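You operate a simulated robot arm through the tools that you are given. There is no shell and no other tool. Be economical: measure what you need, move in short steps, check, and stop when the job is done.

The job below is to be done with a simulated two-armed robot. You get a single attempt, and the scene is never put back.

JOB
Switch the orange heat mat off and air its misted cover clear.
Fine: open its vent with the orange slider, dial back to 22, probe into the teal socket after the switch is Off; cover, tray and other controls of the wall bench stay.

Only the result counts: the job must be done as asked and must still hold three seconds after the hand-in. Knocking over, shifting, dropping, spilling or breaking anything else fails it. A push-on lid holds only when it is set on centred and level and pressed home; a screw cap is set on level and turned clockwise until tight.

ROBOT AND FRAMES
Two 7-joint arms with fingered hands on one trunk, on a base that drives. Base frame: it is fixed to the floor where the robot stands at the start and does not move with it; the origin is under the middle of the robot, x ahead of it, y to its left, z up. Lengths are in m, angles in rad, forces in N, time in s.
The left shoulder is at the start at [0.079, 0.152, 1.062], the right one opposite. With the tool pointing down near the work surface each hand reaches from about 0.46 to 0.84 m from the robot's upright axis, wherever it stands, measured 20 degrees to its own side. Places, roughly: dial below the grey heat mat [0.5, -0.3, 0.7]; dial below the orange heat mat [0.7, 0.2, 0.7]; green valve handle [0.8, 0.3, 0.9]; orange heat mat [0.9, 0, 0.8]; orange slider on the cover [0.9, -0.1, 1]; peg board [1.3, 0.5, 1]; switch below the grey heat mat [0.5, -0.6, 0.7]; switch below the orange heat mat [0.6, 0, 0.7]; switch beside the grow lamp plate [0.4, -0.9, 0.7]; teal socket [0.7, -0.2, 0.8]. Payload 3.8 kg a hand.
The TCP of each hand is the grasp point between the finger pads, 0.03 m short of the fingertips. In the tool frame z runs along the fingers and y along their closing line. Largest opening 0.104 m; the body of the gripper starts 0.035 m behind the TCP. The gripper is a hand of 5 fingers: y runs from the thumb to the fingers, the wrist lies at [-0.015, -0.104, -0.178] in the tool frame.
Orientation is told as [roll, pitch, yaw] about the base's x, y, z axes, in that order, counted from this pose: with the fingers straight down and the wrist toward the robot, the tool's x, y and z point along [0, 1, 0], [1, 0, 0] and [0, 0, -1] of the base frame.

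CONTROLS
- The arms move only by the tool apply_moves. It takes "left_motion", "right_motion" or both (then of equal length, played together; a hand with none holds still); each is text: rows parted by semicolons, each of 6 numbers parted by spaces: the shift along the base's x, y, z in m, then the turn, a rotation vector about the base's x, y, z in degrees. In form: x y z ax ay az; .... A call has 1 to 8 rows; each row is the pose to reach, as a shift and turn from the pose commanded when the call began. Rows are played at 5 a second. More than 0.05 m and 0.15 rad between two rows, and nothing of the call is played. A pose out of reach is approached as far as the arm can. The call stops where the force on the tool passes 80 N (or 10 N more than at its start, if that is more) or the arm is blocked; 0.2 s more then pass. In this call time passes only in rows, and 0.2 s behind the last. The reply holds the time, the measured pose of the TCP, the force on the tool along the base axes, the opening and the grip force, in the units named above and with some noise, with the torque about the TCP (base axes, N m) and any sound that the robot's microphone picked up, and new pictures: "views" is both (left out), scene, wrist or none (wrist: the cameras of the hands that moved).
- Cameras (640 x 400 px; columns grow to the right, rows downward): "scene" is now at [0.2039, -0.0206, 1.2358]; the picture's right is [-0.22, -0.97, 0.06], its down [-0.32, 0.02, -0.95] and it looks along [0.92, -0.23, -0.32] (base axes); focal length 214 px, centre (320, 200). "left" rides on the left gripper at [-0.08, -0.078, -0.141] in its tool frame; the picture's right is [-0.78, -0.30, 0.56], its down [0.54, -0.78, 0.33] and it looks along [0.33, 0.56, 0.76] (tool axes); focal length 247 px, centre (320, 200). "right" rides on the right gripper at [0.08, -0.078, -0.141] in its tool frame; the picture's right is [-0.78, 0.30, -0.56], its down [-0.53, -0.78, 0.33] and it looks along [-0.33, 0.56, 0.76] (tool axes); focal length 247 px, centre (320, 200). There is no depth. A picture from a camera that has moved, and an enlarged one, comes with that camera's place and axes in the base frame and with its lens.
- lift_body(by): slides the trunk up (or, below 0, down) by that many m; the arms and the scene camera ride with it, the base frame stays. It gives what a move gives, with no picture.
- drive_base(legs): drives the robot by 1 to 6 legs, each [ahead, left, turn to the left] in m, m and rad, along the robot's own axes; the way and the turn of a leg run together, so that a leg with both is an arc; at most 1.5 m and 3.142 rad a leg. The arms and the cameras ride along, it lands a little off, and it stops where it bumps. It gives what a move gives, and a new picture of the scene camera.
- curl_fingers(index, middle, ring, little, thumb_bend, thumb_turn, hand): sets how far each is bent, from 0 (flat) to 100 (curled in); at 30 the hand is open as for a grip, at 70 the pads meet at the TCP. One left out holds its place. A second passes; each finger stops where it meets its share of the squeeze, and holds until it gets a number again. It is the only way to open and close the hand. It gives what a move gives, with no picture; readings hold the bend of each and the force on index, middle, ring, little, thumb and palm. thumb_turn goes from beside the hand (0) to across from the fingers (100), as for a grip.
- head_to(pan, tilt): turns the head with the scene camera to pan (to the left, within 1.396 rad either way) and tilt (down, from -0.506 to 1.204), counted from straight ahead of the robot. It gives what a move gives, and a new picture of the scene camera.
- zoom(camera, box): a new picture of the part [left, top, right, bottom] of that camera's present view, enlarged. The clock stands still meanwhile.
- finish_job(): hands the job in; it is judged then, once.

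Go step by step. Nothing tells you exact positions but the pictures and the camera data: compare them with the known pose of the tool, close in by small moves and look again before you grip or let go. The budget is 120 turns and 260 pictures, counting those below and the enlarged ones. Unless the task says otherwise, let go and move clear before handing in, and close with one line.

The tools are called after "Request:" as name(argument=value, ...) on one line, values as JSON. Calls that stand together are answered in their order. apply_moves: Moves the arms, as the interface text tells. Its arguments: {"type":"object","properties":{"left_motion":{"type":"string"},"right_motion":{"type":"string"},"views":{"type":"string","enum":["both","scene","wrist","none"]}},"required":[]} The other tools are called the same way: lift_body (by) slides the trunk up or down; curl_fingers (index, middle, ring, little, thumb_bend, thumb_turn, hand) moves the fingers one by one; drive_base (legs) drives the base; head_to (pan, tilt) turns the head that bears the scene camera; zoom (camera, box) takes an enlarged picture of a part of a camera's view; finish_job () hands the job in.

At the start:

```text
t: 0.0
left_tool_pos: [0.4692, 0.2024, 1.1291]
left_orientation: [0.0, 0.0, 0.002]
left_ft_force: [1.1, -1.1, 0.1]
left_wrist_torque: [-0.03, 0.01, -0.02]
left_opening: 0.1039
left_finger_force: 0.1
left_shape: jaw
left_bend: [30.0, 30.0, 30.0, 30.0, 30.0, 98.0]
left_finger forces: [0.0, 0.1, 0.1, 0.1, 0.0, 0.1]
right_tool_pos: [0.4957, -0.2468, 1.2126]
right_orientation: [0.001, 0.001, 0.001]
right_ft_force: [0.5, 0.6, 0.3]
right_wrist_torque: [-0.01, 0.01, -0.02]
right_opening: 0.1035
right_finger_force: 0.0
right_shape: jaw
right_bend: [30.0, 30.0, 30.0, 30.0, 30.0, 98.0]
right_finger forces: [0.0, 0.0, 0.0, 0.1, 0.0, 0.0]
trunk travel left (down, up): [-0.15, 0.306]
robot x, y, heading: [0.001, 0.0014, -0.001]
head pan, tilt: [-0.234, 0.087]
```

scene: 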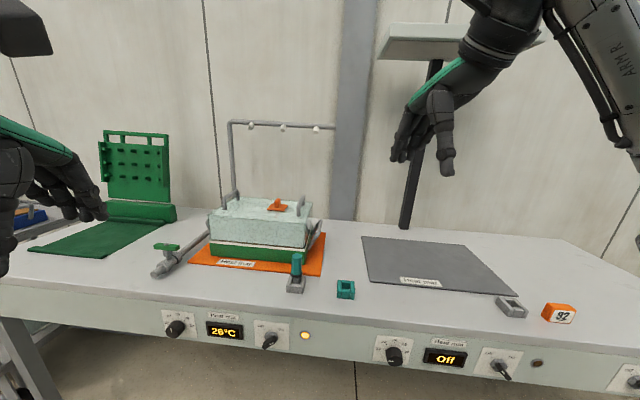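
right: 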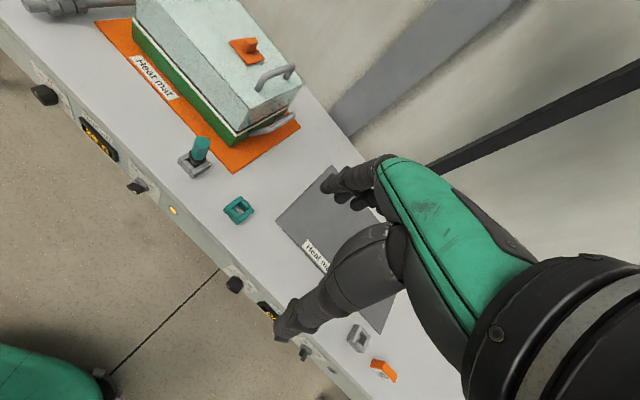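
left: 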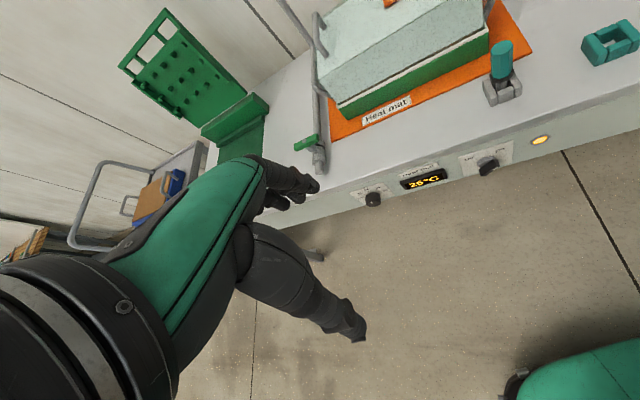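

I see the orange mat with its misted cover, the probe (teal cap) in a grey holder, the teal socket to its right, and the dial, display and switch on the front panel. I'll zoom in on these first.

Request:
zoom(camera="scene", box=[140, 240, 380, 390])

Request:
zoom(camera="scene", box=[190, 180, 350, 280])

Request:
zoom(camera="left", box=[340, 120, 580, 220])

Request:
zoom(camera="right", box=[120, 0, 320, 240])

```text
2.67 times, centred on (260, 315) of scene
camera zoom: at [0.2039, -0.0206, 1.2358], right [-0.22, -0.97, 0.06], down [-0.32, 0.02, -0.95], along [0.92, -0.23, -0.32], focal length 572 px, centre (480, -107)
```

zoom: 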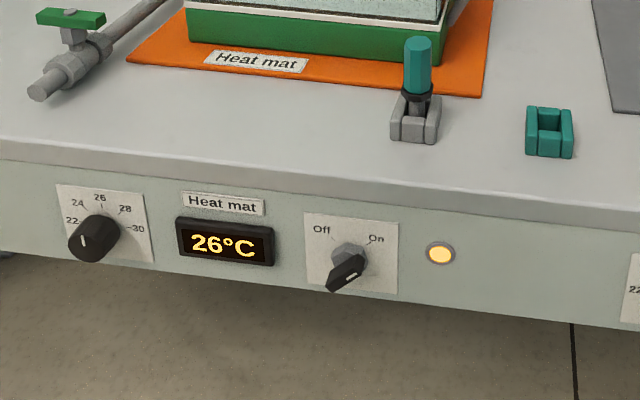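

```text
4.00 times, centred on (270, 230) of scene
camera zoom: at [0.2039, -0.0206, 1.2358], right [-0.22, -0.97, 0.06], down [-0.32, 0.02, -0.95], along [0.92, -0.23, -0.32], focal length 858 px, centre (520, 80)
```

zoom: 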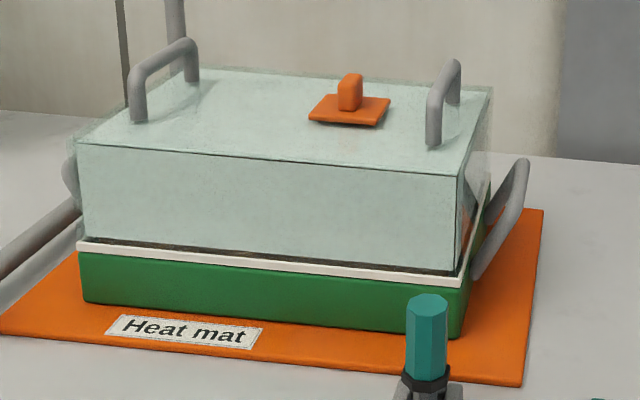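

```text
2.67 times, centred on (460, 170) of left
camera zoom: at [0.3924, 0.1237, 1.2704], right [-0.3, -0.78, -0.56], down [-0.78, 0.53, -0.33], along [0.56, 0.34, -0.76], focal length 659 px, centre (-53, 280)
```

zoom: 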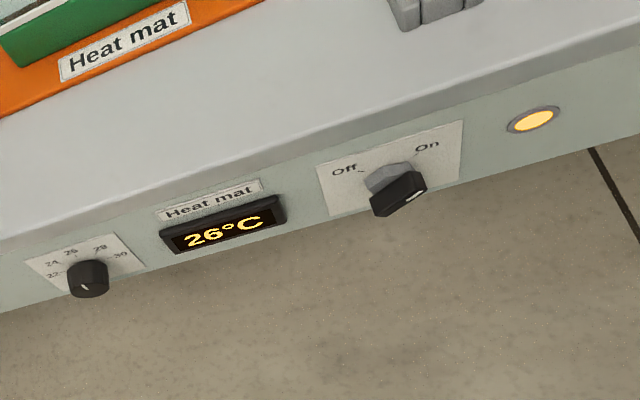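

```text
1.67 times, centred on (220, 120) of right
camera zoom: at [0.4193, -0.1679, 1.3544], right [0.3, -0.78, 0.56], down [-0.78, -0.53, -0.33], along [0.56, -0.33, -0.76], focal length 412 px, centre (487, 333)
```

zoom: 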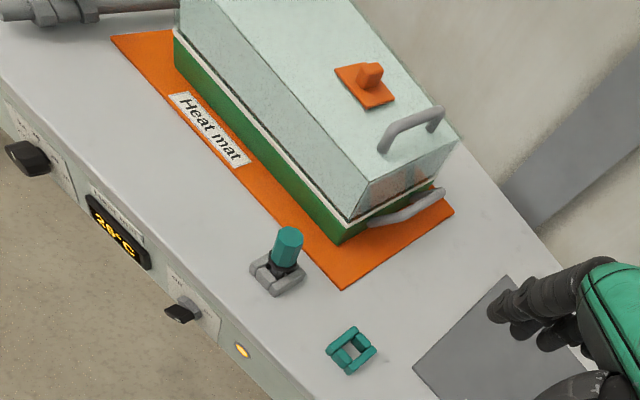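

The bench runs about 21° askew to me. Estimates: dial face ≈ (0.725, 0.24, 0.68), switch ≈ (0.63, -0.014, 0.70), probe ≈ (0.706, -0.09), socket ≈ (0.67, -0.225), slider ≈ (0.92, -0.047, 0.96). I'll square up to the bench and move left.

Request:
drive_base(legs=[[0, 0, -0.37], [0.03, 0.38, 0]])

Request:
head_to(pan=-0.1, tilt=0.55)

```text
t: 3.5
left_tool_pos: [0.675, 0.3568, 1.1294]
left_orientation: [-0.001, 0.0, -0.373]
left_ft_force: [-0.4, -0.2, 0.2]
left_wrist_torque: [0.01, 0.01, 0.02]
left_opening: 0.1039
left_finger_force: 0.0
left_shape: jaw
left_bend: [30.0, 30.0, 30.0, 30.0, 30.0, 98.0]
left_finger forces: [0.0, 0.0, 0.0, 0.0, 0.1, 0.1]
right_tool_pos: [0.5351, -0.0708, 1.2127]
right_orientation: [-0.001, -0.001, -0.373]
right_ft_force: [-0.8, -0.5, -0.3]
right_wrist_torque: [0.0, -0.03, 0.01]
right_opening: 0.1035
right_finger_force: 0.1
right_shape: jaw
right_bend: [30.0, 30.0, 30.0, 30.0, 30.0, 98.0]
right_finger forces: [0.1, 0.1, 0.0, 0.1, 0.0, 0.1]
trunk travel left (down, up): [-0.15, 0.306]
robot x, y, heading: [0.1653, 0.3384, -0.371]
head pan, tilt: [-0.234, 0.087]
camera scene: at [0.347, 0.2458, 1.2358], right [-0.56, -0.82, 0.06], down [-0.29, 0.14, -0.95], along [0.77, -0.55, -0.32], focal length 214 px, centre (320, 200)
```

scene: 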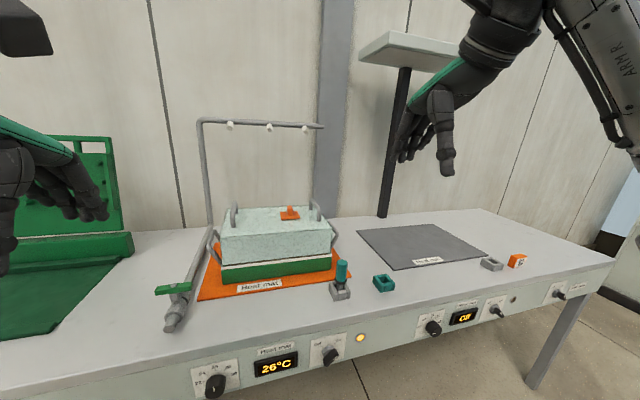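

```text
t: 4.4
left_tool_pos: [0.6752, 0.3571, 1.1293]
left_orientation: [0.001, 0.0, -0.374]
left_ft_force: [0.2, 0.3, 0.0]
left_wrist_torque: [-0.03, -0.03, 0.0]
left_opening: 0.1035
left_finger_force: 0.0
left_shape: jaw
left_bend: [30.0, 30.0, 30.0, 30.0, 30.0, 98.0]
left_finger forces: [0.0, 0.0, 0.0, 0.0, 0.1, 0.1]
right_tool_pos: [0.5353, -0.0722, 1.2144]
right_orientation: [-0.001, 0.001, -0.374]
right_ft_force: [0.2, 0.5, -0.3]
right_wrist_torque: [0.05, 0.0, -0.02]
right_opening: 0.1036
right_finger_force: 0.0
right_shape: jaw
right_bend: [30.0, 30.0, 30.0, 30.0, 30.0, 98.0]
right_finger forces: [0.0, 0.1, 0.0, 0.0, 0.0, 0.0]
trunk travel left (down, up): [-0.15, 0.306]
robot x, y, heading: [0.1644, 0.3379, -0.377]
head pan, tilt: [-0.099, 0.55]
camera scene: at [0.3417, 0.2608, 1.1944], right [-0.45, -0.89, 0.02], down [-0.64, 0.31, -0.7], along [0.62, -0.33, -0.71], focal length 214 px, centre (320, 200)
```

scene: 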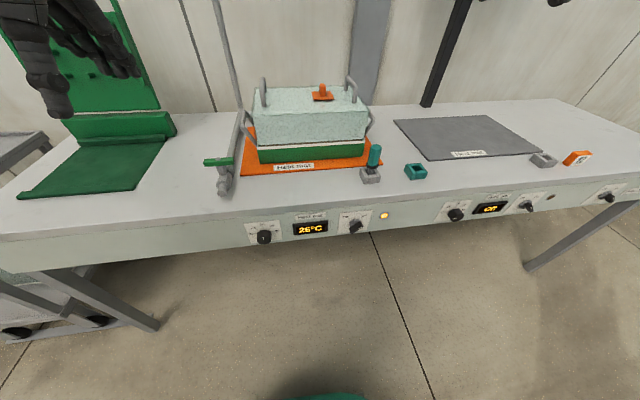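

I'm roughly square to the bench now. Zooming on the panel and slider.

Request:
zoom(camera="scene", box=[235, 190, 395, 260])

Request:
zoom(camera="scene", box=[240, 70, 400, 180])

```text
4.00 times, centred on (315, 225) of scene
camera zoom: at [0.3417, 0.2608, 1.1944], right [-0.45, -0.89, 0.02], down [-0.64, 0.31, -0.7], along [0.62, -0.33, -0.71], focal length 858 px, centre (340, 100)
```

zoom: 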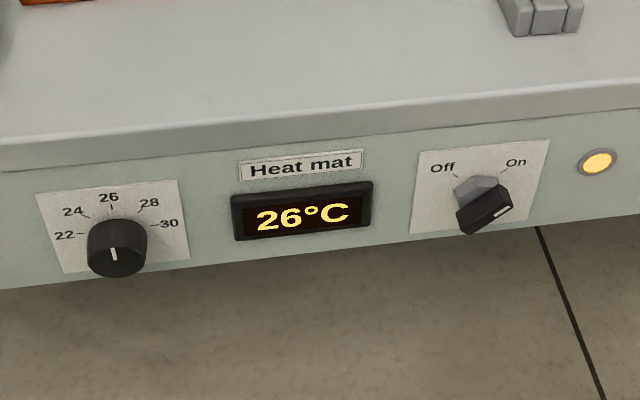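

```text
3.64 times, centred on (320, 125) of scene
camera zoom: at [0.3417, 0.2608, 1.1944], right [-0.45, -0.89, 0.02], down [-0.64, 0.31, -0.7], along [0.62, -0.33, -0.71], focal length 780 px, centre (320, 473)
```

zoom: 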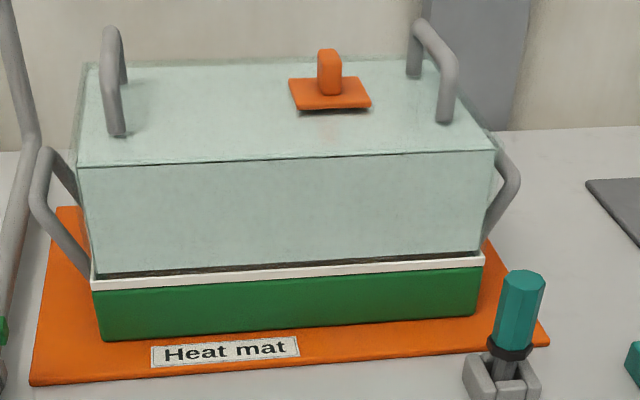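

I'll use the left hand, fingers forward and palm down, to turn the dial, so I back off a little first. Meanwhile I begin tilting the left hand forward.

Request:
drive_base(legs=[[-0.12, 0, 0]])

Request:
apply_moves(left_motion="0 0 0 -3.1 -7.9 0; 0 0 0 -6.2 -15.8 0; 0 0 0 -9.3 -23.7 0; 0 0 0 -12.4 -31.6 0; 0 0 0 -15.5 -39.5 0; 0 0 0 -18.6 -47.4 0; 0 0 0 -21.7 -55.3 0; 0 0 0 -24.8 -63.2 0", views="none")

Request:
apply_moves(left_motion="0 0 -0.04 -2.8 -7.1 0; 0 0 -0.08 -5.5 -14 0; 0 0 -0.12 -8.1 -20.5 0; 0 0 -0.16 -8.1 -20.5 0; 0 0 -0.20 -8.1 -20.5 0; 0 0 -0.24 -8.1 -20.5 0; 0 0 -0.28 -8.1 -20.5 0", views="both")

```text
t: 5.7
left_tool_pos: [0.5651, 0.4012, 1.1303]
left_orientation: [0.001, 0.001, -0.371]
left_ft_force: [-0.5, 0.3, 0.1]
left_wrist_torque: [0.01, 0.01, -0.02]
left_opening: 0.1038
left_finger_force: 0.0
left_shape: jaw
left_bend: [30.0, 30.0, 30.0, 30.0, 30.0, 98.0]
left_finger forces: [0.1, 0.0, 0.1, 0.0, 0.0, 0.0]
right_tool_pos: [0.4258, -0.0282, 1.213]
right_orientation: [0.001, 0.001, -0.371]
right_ft_force: [0.4, 0.5, -0.6]
right_wrist_torque: [0.01, -0.02, 0.02]
right_opening: 0.1036
right_finger_force: 0.1
right_shape: jaw
right_bend: [30.0, 30.0, 30.0, 30.0, 30.0, 98.0]
right_finger forces: [0.0, 0.0, 0.1, 0.0, 0.1, 0.0]
trunk travel left (down, up): [-0.15, 0.306]
robot x, y, heading: [0.0558, 0.3855, -0.373]
head pan, tilt: [-0.099, 0.55]
camera scene: at [0.2314, 0.3043, 1.1942], right [-0.45, -0.89, 0.02], down [-0.64, 0.31, -0.7], along [0.62, -0.33, -0.71], focal length 214 px, centre (320, 200)
```

scene: 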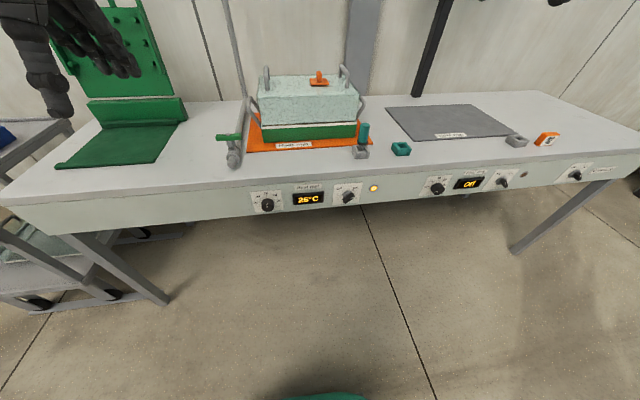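

```text
t: 7.5
left_tool_pos: [0.622, 0.3775, 1.1415]
left_orientation: [-0.004, -1.185, -0.373]
left_ft_force: [-0.5, -0.4, 0.0]
left_wrist_torque: [0.03, 0.01, 0.04]
left_opening: 0.1037
left_finger_force: 0.1
left_shape: jaw
left_bend: [30.0, 30.0, 30.0, 30.0, 30.0, 98.0]
left_finger forces: [0.1, 0.0, 0.1, 0.0, 0.1, 0.0]
left hand out of reach, approached as far as the arm can: row 5, 6, 7, 8
right_tool_pos: [0.4262, -0.0275, 1.213]
right_orientation: [0.0, 0.001, -0.374]
right_ft_force: [-0.4, 0.6, 0.2]
right_wrist_torque: [0.0, 0.0, 0.0]
right_opening: 0.1037
right_finger_force: 0.1
right_shape: jaw
right_bend: [30.0, 30.0, 30.0, 30.0, 30.0, 98.0]
right_finger forces: [0.0, 0.0, 0.1, 0.0, 0.0, 0.1]
trunk travel left (down, up): [-0.15, 0.306]
robot x, y, heading: [0.0539, 0.3838, -0.372]
head pan, tilt: [-0.099, 0.55]
```

```text
t: 9.1
left_tool_pos: [0.6195, 0.3783, 0.8604]
left_orientation: [-1.344, -1.567, 0.969]
left_ft_force: [0.1, 0.2, -0.9]
left_wrist_torque: [0.0, -0.01, 0.0]
left_opening: 0.1037
left_finger_force: 0.1
left_shape: jaw
left_bend: [30.0, 30.0, 30.0, 30.0, 30.0, 98.0]
left_finger forces: [0.0, 0.0, 0.0, 0.0, 0.0, 0.1]
right_tool_pos: [0.4262, -0.0279, 1.2129]
right_orientation: [0.0, 0.002, -0.373]
right_ft_force: [0.1, 0.0, 0.3]
right_wrist_torque: [-0.01, 0.0, -0.01]
right_opening: 0.1037
right_finger_force: 0.1
right_shape: jaw
right_bend: [30.0, 30.0, 30.0, 30.0, 30.0, 98.0]
right_finger forces: [0.0, 0.0, 0.0, 0.0, 0.0, 0.1]
trunk travel left (down, up): [-0.15, 0.306]
robot x, y, heading: [0.0597, 0.3819, -0.373]
head pan, tilt: [-0.099, 0.55]
camera scene: at [0.2317, 0.3044, 1.1942], right [-0.45, -0.89, 0.02], down [-0.64, 0.31, -0.7], along [0.62, -0.33, -0.71], focal length 214 px, centre (320, 200)
camera left: at [0.4591, 0.3566, 0.7841], right [0.23, -0.93, -0.29], down [0.5, 0.37, -0.78], along [0.83, 0.03, 0.55], focal length 247 px, centre (320, 200)
```

scene: 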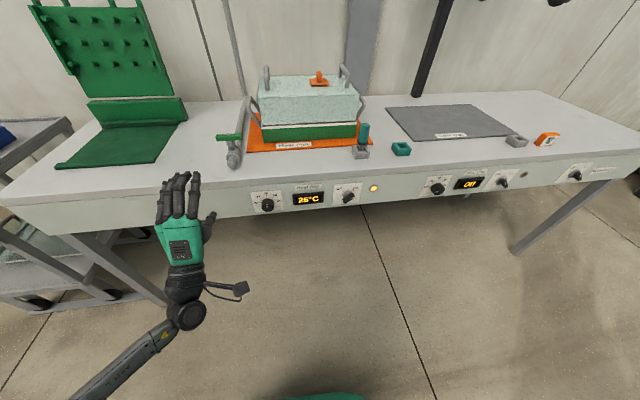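
left: 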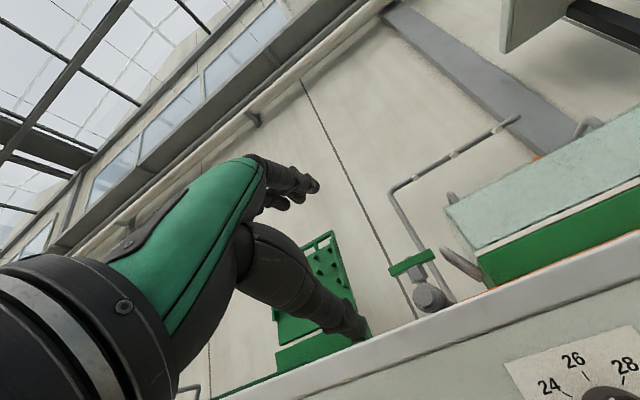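

The hand is pointing forward. I'll bring it in front of the dial, still about 0.1 m short.

Request:
apply_moves(left_motion="0 0 -0.045 0 0 0; 0 0 -0.09 0 0 0; -0.01 -0.03 -0.125 0 0 0; -0.02 -0.06 -0.155 0 0 0; -0.03 -0.085 -0.18 0 0 0; -0.03 -0.085 -0.18 0 0 0")

Request:
zoom(camera="scene", box=[180, 150, 400, 260])

```text
t: 10.5
left_tool_pos: [0.5882, 0.2938, 0.6824]
left_orientation: [-1.38, -1.569, 1.006]
left_ft_force: [0.7, -0.7, 0.6]
left_wrist_torque: [0.0, -0.01, 0.01]
left_opening: 0.1038
left_finger_force: 0.1
left_shape: jaw
left_bend: [30.0, 30.0, 30.0, 30.0, 30.0, 98.0]
left_finger forces: [0.0, 0.0, 0.1, 0.1, 0.0, 0.0]
right_tool_pos: [0.4262, -0.0278, 1.2131]
right_orientation: [0.0, 0.0, -0.373]
right_ft_force: [0.0, -1.1, -0.6]
right_wrist_torque: [0.0, 0.02, 0.0]
right_opening: 0.1036
right_finger_force: 0.1
right_shape: jaw
right_bend: [30.0, 30.0, 30.0, 30.0, 30.0, 98.0]
right_finger forces: [0.0, 0.1, 0.1, 0.0, 0.0, 0.0]
trunk travel left (down, up): [-0.15, 0.306]
robot x, y, heading: [0.0556, 0.3848, -0.376]
head pan, tilt: [-0.099, 0.55]
camera scene: at [0.2313, 0.3048, 1.1944], right [-0.45, -0.89, 0.02], down [-0.64, 0.31, -0.7], along [0.62, -0.33, -0.71], focal length 214 px, centre (320, 200)
camera left: at [0.4296, 0.2712, 0.6046], right [0.23, -0.93, -0.29], down [0.5, 0.37, -0.78], along [0.83, 0.03, 0.55], focal length 247 px, centre (320, 200)
```

scene: 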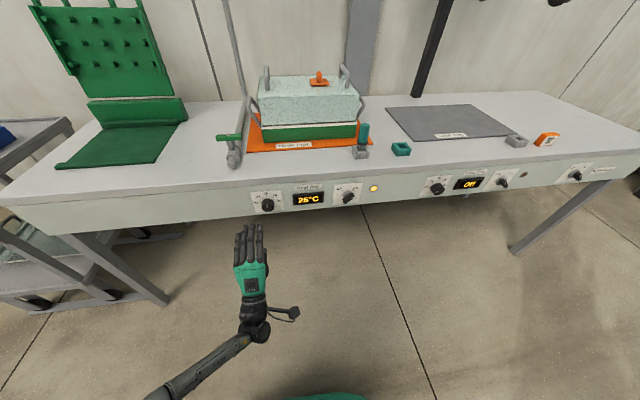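
left: 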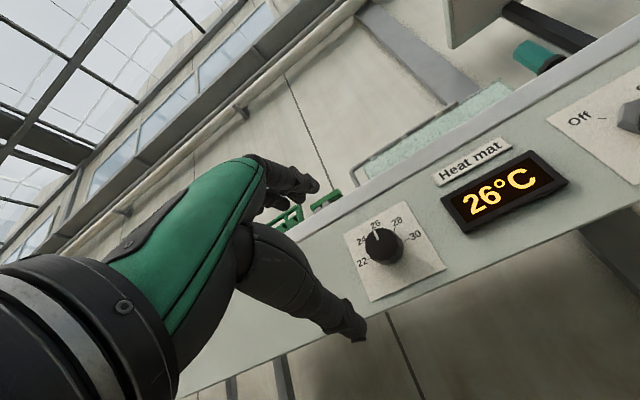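

```text
2.91 times, centred on (290, 205) of scene
camera zoom: at [0.2313, 0.3048, 1.1944], right [-0.45, -0.89, 0.02], down [-0.64, 0.31, -0.7], along [0.62, -0.33, -0.71], focal length 624 px, centre (407, 186)
```

zoom: 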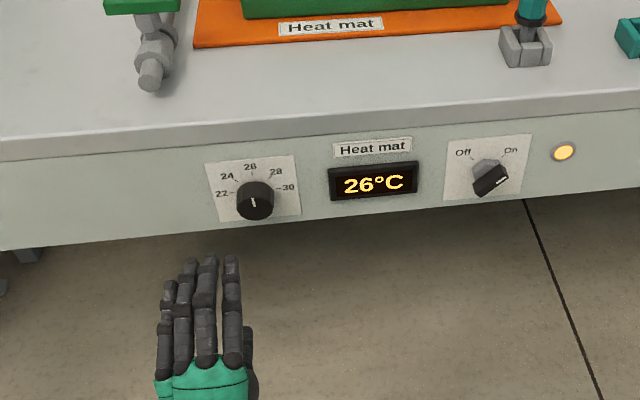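

Dial face triangulates to about (0.708, 0.235, 0.698). I pre-close the left hand a bit and advance in line with the knob.

Request:
curl_fingers(hand="left", index=44, middle=44, ring=44, little=44, thumb_bend=44)

Request:
apply_moves(left_motion="0 -0.01 0.016 0 0 0; 0.035 -0.025 0.016 0 0 0; 0.065 -0.037 0.016 0 0 0; 0.08 -0.044 0.016 0 0 0")

Request:
zoom(camera="scene", box=[200, 160, 340, 250])

Request:
zoom(camera="left", box=[200, 130, 500, 330])

```text
t: 11.5
left_tool_pos: [0.59, 0.2927, 0.6832]
left_orientation: [-1.04, -1.566, 0.669]
left_ft_force: [1.2, 0.2, -0.6]
left_wrist_torque: [-0.01, -0.01, 0.0]
left_opening: 0.0683
left_finger_force: 0.0
left_shape: fingers
left_bend: [44.0, 44.0, 44.0, 44.0, 44.0, 98.0]
left_finger forces: [0.0, 0.0, 0.0, 0.1, 0.0, 0.0]
right_tool_pos: [0.4256, -0.0271, 1.2121]
right_orientation: [0.001, -0.002, -0.374]
right_ft_force: [1.3, 0.4, 0.1]
right_wrist_torque: [-0.02, 0.01, 0.02]
right_opening: 0.1036
right_finger_force: 0.1
right_shape: jaw
right_bend: [30.0, 30.0, 30.0, 30.0, 30.0, 98.0]
right_finger forces: [0.0, 0.0, 0.0, 0.1, 0.0, 0.0]
trunk travel left (down, up): [-0.15, 0.306]
robot x, y, heading: [0.0548, 0.382, -0.375]
head pan, tilt: [-0.099, 0.55]
```

```text
t: 12.5
left_tool_pos: [0.672, 0.2501, 0.6979]
left_orientation: [-0.63, -1.569, 0.258]
left_ft_force: [-0.4, -0.3, -0.4]
left_wrist_torque: [0.0, -0.03, 0.01]
left_opening: 0.0685
left_finger_force: 0.1
left_shape: fingers
left_bend: [44.0, 44.0, 44.0, 44.0, 44.0, 98.0]
left_finger forces: [0.1, 0.0, 0.0, 0.1, 0.0, 0.0]
right_tool_pos: [0.4255, -0.0283, 1.213]
right_orientation: [-0.001, 0.0, -0.376]
right_ft_force: [-0.7, 0.0, 0.4]
right_wrist_torque: [0.02, 0.01, 0.0]
right_opening: 0.1038
right_finger_force: 0.0
right_shape: jaw
right_bend: [30.0, 30.0, 30.0, 30.0, 30.0, 98.0]
right_finger forces: [0.0, 0.1, 0.0, 0.0, 0.0, 0.1]
trunk travel left (down, up): [-0.15, 0.306]
robot x, y, heading: [0.0531, 0.3839, -0.373]
head pan, tilt: [-0.099, 0.55]
camera scene: at [0.2314, 0.3041, 1.1943], right [-0.45, -0.89, 0.02], down [-0.64, 0.31, -0.7], along [0.62, -0.33, -0.71], focal length 214 px, centre (320, 200)
camera left: at [0.5108, 0.228, 0.6203], right [0.24, -0.93, -0.3], down [0.5, 0.38, -0.78], along [0.83, 0.03, 0.55], focal length 247 px, centre (320, 200)
```

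scene: 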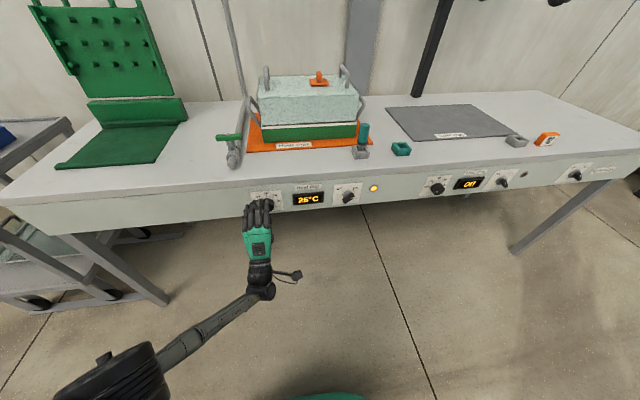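
left: 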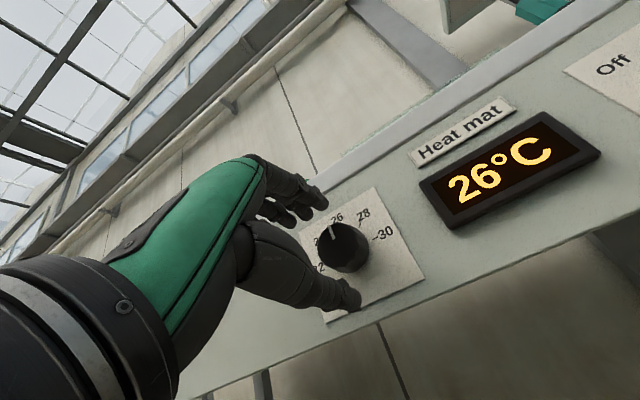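

```text
4.44 times, centred on (270, 205) of scene
camera zoom: at [0.2314, 0.3041, 1.1943], right [-0.45, -0.89, 0.02], down [-0.64, 0.31, -0.7], along [0.62, -0.33, -0.71], focal length 953 px, centre (542, 178)
```

zoom: 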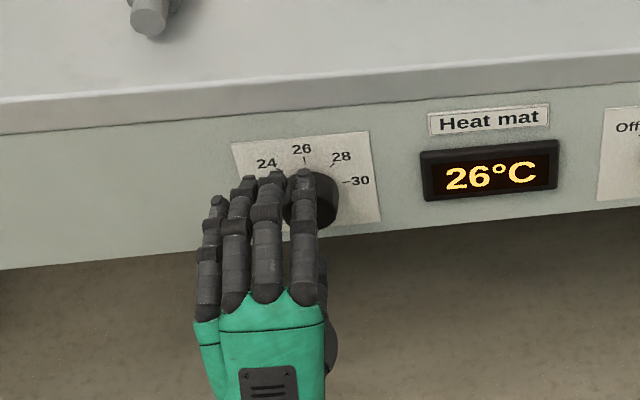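

```text
2.00 times, centred on (350, 230) of left
camera zoom: at [0.5108, 0.228, 0.6203], right [0.24, -0.93, -0.3], down [0.5, 0.38, -0.78], along [0.83, 0.03, 0.55], focal length 494 px, centre (260, 140)
```

zoom: 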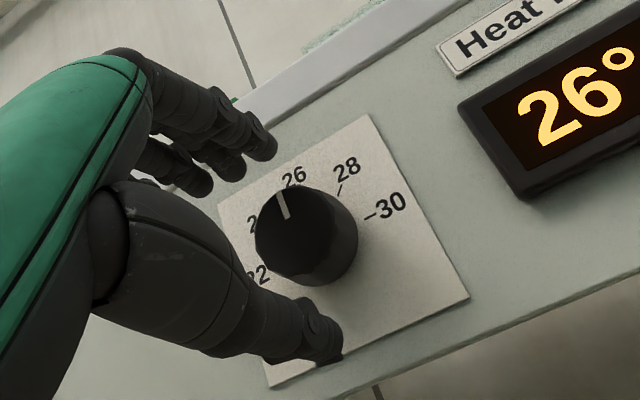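

Aligned with the knob's axis. Advancing about 3 cm so the finger and thumb straddle it.

Request:
apply_moves(left_motion="0.012 -0.01 0 0 0 0; 0.024 -0.0155 0 0 0 0; 0.028 -0.017 0 0 0 0", views="wrist")

Request:
zoom(camera="left", box=[200, 130, 500, 330])

Request:
zoom(camera="scene", box=[220, 170, 320, 230])

```text
t: 13.3
left_tool_pos: [0.6953, 0.2328, 0.6996]
left_orientation: [-2.416, -1.568, 2.04]
left_ft_force: [-20.1, 6.9, -0.2]
left_wrist_torque: [-0.26, -0.76, 0.31]
left_opening: 0.0681
left_finger_force: 10.3
left_shape: fingers
left_bend: [44.0, 43.0, 44.0, 44.0, 44.0, 98.0]
left_finger forces: [0.0, 20.6, 0.0, 0.0, 0.0, 0.0]
right_tool_pos: [0.4236, -0.0271, 1.2142]
right_orientation: [0.0, -0.001, -0.373]
right_ft_force: [-0.2, 0.8, 0.3]
right_wrist_torque: [-0.01, 0.01, 0.01]
right_opening: 0.1039
right_finger_force: 0.1
right_shape: jaw
right_bend: [30.0, 30.0, 30.0, 30.0, 30.0, 98.0]
right_finger forces: [0.0, 0.1, 0.1, 0.0, 0.0, 0.1]
trunk travel left (down, up): [-0.15, 0.306]
robot x, y, heading: [0.0536, 0.3787, -0.374]
head pan, tilt: [-0.099, 0.55]
camera left: at [0.535, 0.2116, 0.622], right [0.23, -0.93, -0.29], down [0.51, 0.37, -0.78], along [0.83, 0.03, 0.56], focal length 247 px, centre (320, 200)
```

left: 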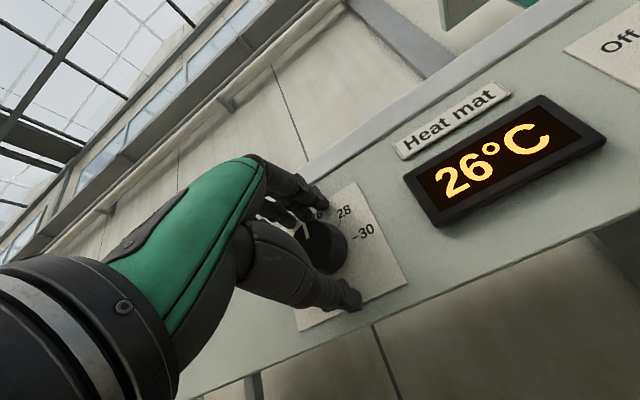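

```text
2.00 times, centred on (350, 230) of left
camera zoom: at [0.535, 0.2116, 0.622], right [0.23, -0.93, -0.29], down [0.51, 0.37, -0.78], along [0.83, 0.03, 0.56], focal length 494 px, centre (260, 140)
```

zoom: 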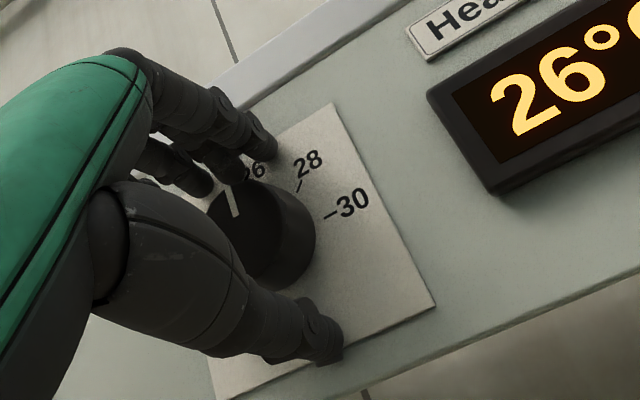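

```text
6.40 times, centred on (270, 200) of scene
camera zoom: at [0.2279, 0.3052, 1.1949], right [-0.45, -0.89, 0.02], down [-0.64, 0.31, -0.7], along [0.62, -0.33, -0.71], focal length 1373 px, centre (640, 200)
```

zoom: 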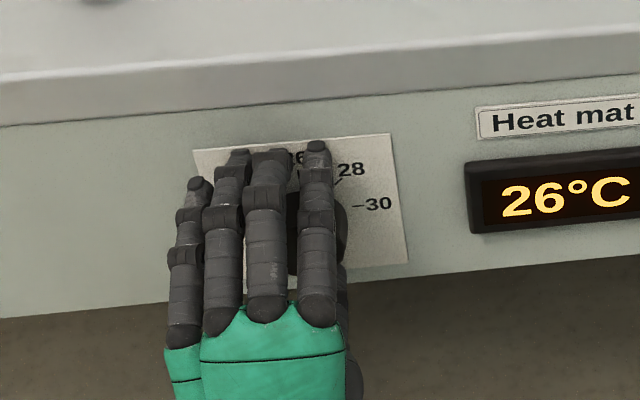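

The middle fingertip just touches the panel; I back off 4 mm and close on the knob.

Request:
apply_moves(left_motion="-0.004 0.0015 -0.001 0 0 0", views="none")

Request:
curl_fingers(hand="left", index=62, middle=62, thumb_bend=62)

Request:
zoom(camera="left", box=[200, 130, 500, 330])

Request:
zoom(camera="scene", box=[220, 170, 320, 230])

```text
t: 13.7
left_tool_pos: [0.6935, 0.2347, 0.6974]
left_orientation: [-1.563, -1.569, 1.19]
left_ft_force: [-9.9, 2.1, 0.5]
left_wrist_torque: [-0.1, -0.44, 0.11]
left_opening: 0.0681
left_finger_force: 5.4
left_shape: fingers
left_bend: [44.0, 43.0, 44.0, 44.0, 44.0, 98.0]
left_finger forces: [0.1, 10.2, 0.1, 0.0, 0.0, 0.0]
right_tool_pos: [0.4246, -0.0277, 1.2132]
right_orientation: [0.001, -0.001, -0.372]
right_ft_force: [-1.1, 0.4, -1.1]
right_wrist_torque: [-0.02, 0.0, 0.02]
right_opening: 0.1037
right_finger_force: 0.0
right_shape: jaw
right_bend: [30.0, 30.0, 30.0, 30.0, 30.0, 98.0]
right_finger forces: [0.1, 0.1, 0.1, 0.1, 0.0, 0.0]
trunk travel left (down, up): [-0.15, 0.306]
robot x, y, heading: [0.0542, 0.379, -0.377]
head pan, tilt: [-0.099, 0.55]
```

```text
t: 14.7
left_tool_pos: [0.6934, 0.2339, 0.7]
left_orientation: [-2.206, -1.568, 1.83]
left_ft_force: [-10.1, 2.5, 7.4]
left_wrist_torque: [-0.09, -0.48, 0.14]
left_opening: 0.031
left_finger_force: 9.7
left_shape: fingers
left_bend: [58.0, 57.0, 44.0, 44.0, 59.0, 97.0]
left_finger forces: [3.7, 14.2, 0.0, 0.1, 1.8, 0.1]
right_tool_pos: [0.4233, -0.0277, 1.2136]
right_orientation: [-0.002, -0.001, -0.371]
right_ft_force: [0.2, -0.1, 0.9]
right_wrist_torque: [-0.01, -0.01, 0.03]
right_opening: 0.1035
right_finger_force: 0.1
right_shape: jaw
right_bend: [30.0, 30.0, 30.0, 30.0, 30.0, 98.0]
right_finger forces: [0.1, 0.1, 0.1, 0.0, 0.0, 0.1]
trunk travel left (down, up): [-0.15, 0.306]
robot x, y, heading: [0.0567, 0.3831, -0.369]
head pan, tilt: [-0.099, 0.55]
```

```text
2.00 times, centred on (350, 230) of left
camera zoom: at [0.5334, 0.2121, 0.6209], right [0.24, -0.93, -0.29], down [0.51, 0.37, -0.78], along [0.83, 0.04, 0.56], focal length 494 px, centre (260, 140)
```

zoom: 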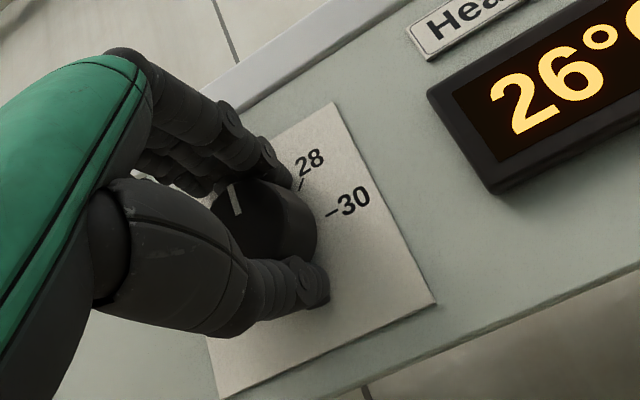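

```text
6.40 times, centred on (270, 200) of scene
camera zoom: at [0.229, 0.3049, 1.1948], right [-0.45, -0.89, 0.02], down [-0.64, 0.31, -0.7], along [0.62, -0.33, -0.71], focal length 1373 px, centre (640, 200)
```

zoom: 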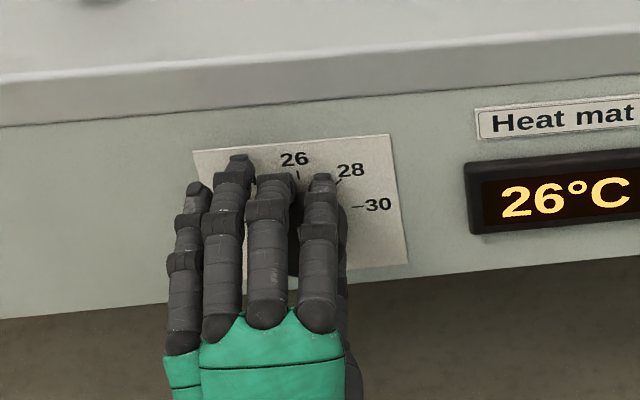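

Finger and thumb are on the knob. I squeeze a little more and turn it counter‑clockwise by about 34° to test.

Request:
curl_fingers(hand="left", index=70, middle=66, thumb_bend=70)

Request:
apply_moves(left_motion="0 0 0.001 -7.9 3.1 0; 0 0 0.002 -15.8 6.2 0; 0 0.001 0.003 -23.7 9.3 0; 0 0.001 0.003 -31.6 12.4 0", views="wrist")

Request:
zoom(camera="scene", box=[220, 170, 320, 230])

```text
t: 15.7
left_tool_pos: [0.6937, 0.2345, 0.6977]
left_orientation: [-1.981, -1.569, 1.608]
left_ft_force: [-9.0, 2.3, 7.7]
left_wrist_torque: [-0.04, -0.52, 0.1]
left_opening: 0.0289
left_finger_force: 14.2
left_shape: fingers
left_bend: [58.0, 56.0, 44.0, 44.0, 62.0, 97.0]
left_finger forces: [6.8, 15.0, 0.0, 0.1, 6.1, 0.0]
right_tool_pos: [0.4239, -0.0277, 1.2125]
right_orientation: [0.0, 0.001, -0.373]
right_ft_force: [-0.1, -0.1, -0.2]
right_wrist_torque: [-0.01, 0.01, 0.01]
right_opening: 0.1039
right_finger_force: 0.0
right_shape: jaw
right_bend: [30.0, 30.0, 30.0, 30.0, 30.0, 98.0]
right_finger forces: [0.1, 0.1, 0.1, 0.0, 0.0, 0.0]
trunk travel left (down, up): [-0.15, 0.306]
robot x, y, heading: [0.0547, 0.3828, -0.374]
head pan, tilt: [-0.099, 0.55]
```

```text
t: 16.7
left_tool_pos: [0.6893, 0.2548, 0.6971]
left_orientation: [-1.548, -1.126, 1.179]
left_ft_force: [1.0, -7.7, -3.6]
left_wrist_torque: [0.01, -0.03, -0.11]
left_opening: 0.0315
left_finger_force: 7.1
left_shape: fingers
left_bend: [61.0, 63.0, 44.0, 44.0, 59.0, 94.0]
left_finger forces: [4.1, 0.1, 0.0, 0.0, 10.0, 0.0]
left hand out of reach, approached as far as the arm can: row 2, 3, 4
right_tool_pos: [0.4257, -0.0299, 1.2119]
right_orientation: [0.002, 0.002, -0.374]
right_ft_force: [-0.7, 0.2, -1.6]
right_wrist_torque: [-0.01, 0.01, -0.01]
right_opening: 0.1038
right_finger_force: 0.0
right_shape: jaw
right_bend: [30.0, 30.0, 30.0, 30.0, 30.0, 98.0]
right_finger forces: [0.0, 0.0, 0.1, 0.1, 0.0, 0.1]
trunk travel left (down, up): [-0.15, 0.306]
robot x, y, heading: [0.0557, 0.3822, -0.376]
head pan, tilt: [-0.099, 0.55]
camera left: at [0.5202, 0.2102, 0.6629], right [0.22, -0.97, 0.06], down [0.36, 0.02, -0.93], along [0.91, 0.23, 0.35], focal length 247 px, centre (320, 200)
```

left: 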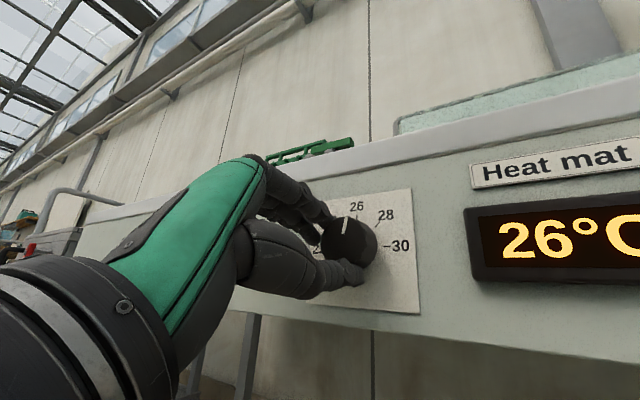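

```text
6.40 times, centred on (270, 200) of scene
camera zoom: at [0.232, 0.3023, 1.1939], right [-0.45, -0.89, 0.02], down [-0.64, 0.31, -0.7], along [0.62, -0.33, -0.71], focal length 1373 px, centre (640, 200)
```

zoom: 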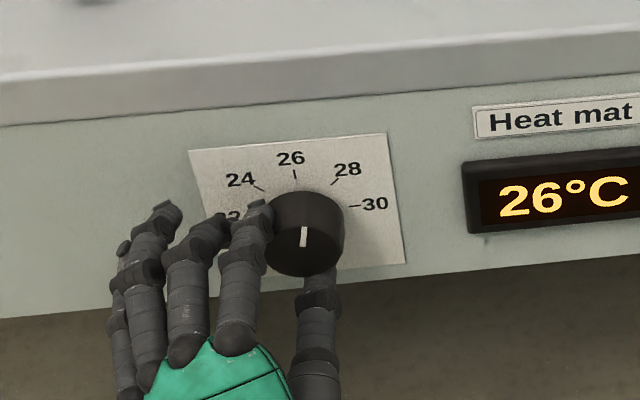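

The arm runs out of reach for that roll here, so the hand slipped without turning the dial much. I release, back off, and shift the base to the right so the left arm has more room.

Request:
curl_fingers(hand="left", index=40, middle=40, thumb_bend=40)

Request:
apply_moves(left_motion="-0.045 0.018 0 0 0 0; -0.09 0.036 0 0 0 0; -0.12 0.048 0 0 0 0", views="none")

Request:
drive_base(legs=[[0, -0.2, 0]])

```text
t: 17.7
left_tool_pos: [0.6892, 0.2568, 0.7003]
left_orientation: [-1.559, -1.125, 1.187]
left_ft_force: [0.6, 0.7, 0.2]
left_wrist_torque: [0.01, 0.01, 0.01]
left_opening: 0.0776
left_finger_force: 0.0
left_shape: fingers
left_bend: [40.0, 40.0, 44.0, 44.0, 40.0, 97.0]
left_finger forces: [0.0, 0.0, 0.0, 0.0, 0.1, 0.1]
right_tool_pos: [0.4271, -0.0276, 1.2122]
right_orientation: [0.002, -0.001, -0.373]
right_ft_force: [-0.7, -0.4, 0.3]
right_wrist_torque: [0.02, -0.01, 0.01]
right_opening: 0.104
right_finger_force: 0.0
right_shape: jaw
right_bend: [30.0, 30.0, 30.0, 30.0, 30.0, 98.0]
right_finger forces: [0.0, 0.0, 0.1, 0.0, 0.0, 0.0]
trunk travel left (down, up): [-0.15, 0.306]
robot x, y, heading: [0.0545, 0.3826, -0.376]
head pan, tilt: [-0.099, 0.55]
```

```text
t: 18.5
left_tool_pos: [0.5685, 0.3051, 0.7008]
left_orientation: [-1.561, -1.123, 1.186]
left_ft_force: [0.1, 0.0, 0.3]
left_wrist_torque: [0.01, 0.03, -0.02]
left_opening: 0.0776
left_finger_force: 0.0
left_shape: fingers
left_bend: [40.0, 40.0, 44.0, 44.0, 40.0, 97.0]
left_finger forces: [0.0, 0.0, 0.0, 0.0, 0.0, 0.1]
right_tool_pos: [0.4261, -0.0281, 1.2133]
right_orientation: [-0.002, 0.0, -0.373]
right_ft_force: [0.0, -0.6, -0.1]
right_wrist_torque: [-0.03, 0.01, 0.03]
right_opening: 0.1037
right_finger_force: 0.0
right_shape: jaw
right_bend: [30.0, 30.0, 30.0, 30.0, 30.0, 98.0]
right_finger forces: [0.0, 0.0, 0.0, 0.0, 0.1, 0.0]
trunk travel left (down, up): [-0.15, 0.306]
robot x, y, heading: [0.0533, 0.3824, -0.374]
head pan, tilt: [-0.099, 0.55]
```

```text
t: 20.1
left_tool_pos: [0.4954, 0.1175, 0.6989]
left_orientation: [-1.558, -1.125, 1.185]
left_ft_force: [1.0, -0.2, 0.0]
left_wrist_torque: [0.03, 0.06, 0.03]
left_opening: 0.0775
left_finger_force: 0.1
left_shape: fingers
left_bend: [40.0, 40.0, 44.0, 44.0, 40.0, 97.0]
left_finger forces: [0.1, 0.1, 0.0, 0.0, 0.0, 0.0]
right_tool_pos: [0.3523, -0.2146, 1.213]
right_orientation: [0.001, 0.0, -0.376]
right_ft_force: [0.1, -0.2, 0.5]
right_wrist_torque: [0.02, 0.01, -0.01]
right_opening: 0.1038
right_finger_force: 0.2
right_shape: jaw
right_bend: [30.0, 30.0, 30.0, 30.0, 30.0, 98.0]
right_finger forces: [0.0, 0.1, 0.0, 0.0, 0.1, 0.0]
trunk travel left (down, up): [-0.15, 0.306]
robot x, y, heading: [-0.0196, 0.1988, -0.379]
head pan, tilt: [-0.099, 0.55]
camera scene: at [0.158, 0.1176, 1.1943], right [-0.45, -0.89, 0.02], down [-0.64, 0.31, -0.7], along [0.62, -0.33, -0.71], focal length 214 px, centre (320, 200)
```

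scene: 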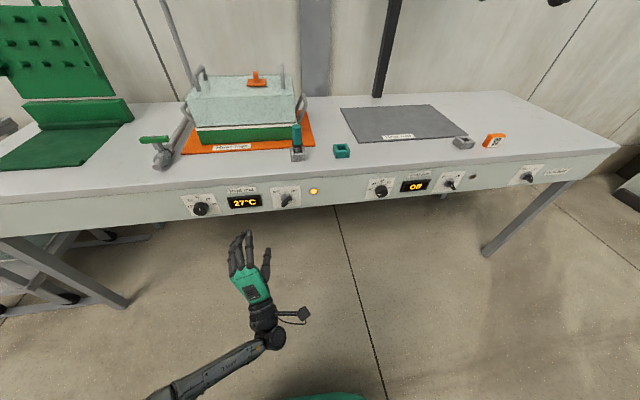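

The dial got nudged to 27 but that is recoverable. I test the roll range from this stance, in front of the dial but clear of it.

Request:
apply_moves(left_motion="0.02 0.03 0 0 0 0; 0.04 0.06 0 -7.9 3.1 0; 0.06 0.09 0 -15.8 6.2 0; 0.08 0.12 0 -23.7 9.3 0; 0.1 0.15 0 -31.6 12.4 0; 0.1 0.16 0 -39.5 15.5 0; 0.1 0.16 0 -47.4 18.6 0; 0.1 0.16 0 -55.3 21.7 0", views="scene")

```text
t: 21.9
left_tool_pos: [0.581, 0.2375, 0.7346]
left_orientation: [-1.424, -0.265, 1.096]
left_ft_force: [-0.5, -0.3, 0.4]
left_wrist_torque: [-0.01, 0.03, 0.05]
left_opening: 0.078
left_finger_force: 0.0
left_shape: fingers
left_bend: [40.0, 40.0, 44.0, 44.0, 40.0, 97.0]
left_finger forces: [0.0, 0.0, 0.1, 0.0, 0.0, 0.1]
left hand out of reach, approached as far as the arm can: row 3, 4, 5, 6, 7, 8
right_tool_pos: [0.3488, -0.2157, 1.2148]
right_orientation: [0.001, -0.003, -0.375]
right_ft_force: [-0.8, -0.8, 0.1]
right_wrist_torque: [0.02, -0.08, 0.01]
right_opening: 0.1034
right_finger_force: 0.0
right_shape: jaw
right_bend: [30.0, 30.0, 30.0, 30.0, 30.0, 98.0]
right_finger forces: [0.0, 0.0, 0.1, 0.0, 0.1, 0.0]
trunk travel left (down, up): [-0.15, 0.306]
robot x, y, heading: [-0.0193, 0.1983, -0.375]
head pan, tilt: [-0.099, 0.55]
camera scene: at [0.1557, 0.1171, 1.1947], right [-0.45, -0.89, 0.02], down [-0.64, 0.31, -0.7], along [0.62, -0.33, -0.71], focal length 214 px, centre (320, 200)
```

scene: 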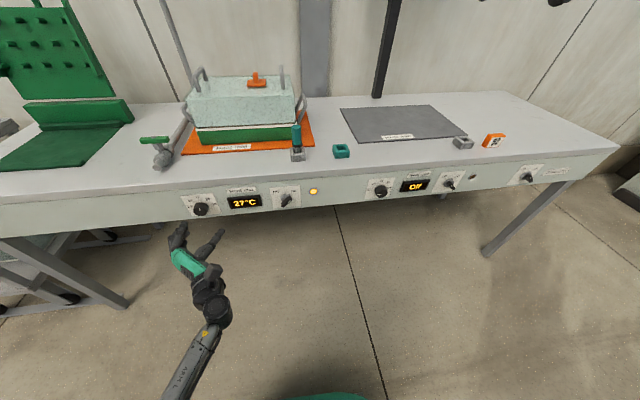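

The limit seems to be wrist deviation from the down-sloping forearm. Lowering the trunk should level it.

Request:
apply_moves(left_motion="-0.02 0.01 0.03 0 0 0; -0.04 0.02 0.06 0 0 0; -0.06 0.03 0.09 0 0 0", views="none")

Request:
lift_body(by=-0.15)

```text
t: 22.7
left_tool_pos: [0.5214, 0.2677, 0.8213]
left_orientation: [-1.423, -0.265, 1.098]
left_ft_force: [-0.4, -0.3, -0.4]
left_wrist_torque: [-0.01, 0.01, -0.01]
left_opening: 0.0782
left_finger_force: 0.0
left_shape: fingers
left_bend: [40.0, 40.0, 44.0, 44.0, 40.0, 97.0]
left_finger forces: [0.0, 0.0, 0.0, 0.0, 0.0, 0.0]
right_tool_pos: [0.3509, -0.2126, 1.2128]
right_orientation: [0.001, 0.0, -0.377]
right_ft_force: [-0.3, 0.2, -0.9]
right_wrist_torque: [0.01, -0.01, -0.01]
right_opening: 0.1038
right_finger_force: 0.1
right_shape: jaw
right_bend: [30.0, 30.0, 30.0, 30.0, 30.0, 98.0]
right_finger forces: [0.0, 0.0, 0.0, 0.0, 0.1, 0.0]
trunk travel left (down, up): [-0.15, 0.306]
robot x, y, heading: [-0.0197, 0.1947, -0.375]
head pan, tilt: [-0.099, 0.55]
```

```text
t: 24.4
left_tool_pos: [0.52, 0.2666, 0.6718]
left_orientation: [-1.424, -0.264, 1.096]
left_ft_force: [0.2, -0.7, 0.3]
left_wrist_torque: [-0.02, -0.01, -0.04]
left_opening: 0.0779
left_finger_force: 0.0
left_shape: fingers
left_bend: [40.0, 40.0, 44.0, 44.0, 40.0, 97.0]
left_finger forces: [0.0, 0.0, 0.0, 0.1, 0.0, 0.0]
right_tool_pos: [0.3509, -0.2139, 1.0632]
right_orientation: [-0.001, 0.001, -0.376]
right_ft_force: [-0.5, -0.6, 0.9]
right_wrist_torque: [-0.01, 0.03, 0.0]
right_opening: 0.1034
right_finger_force: 0.0
right_shape: jaw
right_bend: [30.0, 30.0, 30.0, 30.0, 30.0, 98.0]
right_finger forces: [0.0, 0.0, 0.1, 0.0, 0.0, 0.0]
trunk travel left (down, up): [0.0, 0.456]
robot x, y, heading: [-0.0178, 0.1971, -0.374]
head pan, tilt: [-0.099, 0.55]
```

Request:
apply_moves(left_motion="0.04 0.0 0.014 -1.5 -3.7 1.5; 0.07 0 0.028 -2.9 -7.5 3; 0.07 0 0.028 -2.9 -7.5 3", views="scene")

```text
t: 25.2
left_tool_pos: [0.5918, 0.2671, 0.6997]
left_orientation: [-1.57, -0.273, 1.188]
left_ft_force: [-0.2, 0.0, 0.0]
left_wrist_torque: [0.0, 0.0, 0.01]
left_opening: 0.0781
left_finger_force: 0.1
left_shape: fingers
left_bend: [40.0, 40.0, 44.0, 44.0, 40.0, 97.0]
left_finger forces: [0.0, 0.1, 0.0, 0.0, 0.0, 0.0]
right_tool_pos: [0.352, -0.2148, 1.0629]
right_orientation: [-0.001, 0.001, -0.375]
right_ft_force: [0.5, -0.5, -0.7]
right_wrist_torque: [0.02, -0.04, 0.02]
right_opening: 0.1036
right_finger_force: 0.0
right_shape: jaw
right_bend: [30.0, 30.0, 30.0, 30.0, 30.0, 98.0]
right_finger forces: [0.1, 0.1, 0.0, 0.0, 0.1, 0.1]
trunk travel left (down, up): [0.0, 0.456]
robot x, y, heading: [-0.0158, 0.1938, -0.375]
head pan, tilt: [-0.099, 0.55]
camera scene: at [0.2581, 0.079, 0.9627], right [-0.44, -0.89, 0.05], down [-0.8, 0.37, -0.47], along [0.4, -0.25, -0.88], focal length 214 px, centre (320, 200)
```

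scene: 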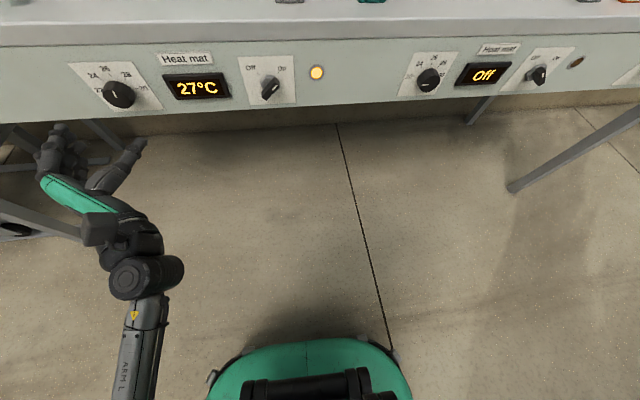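

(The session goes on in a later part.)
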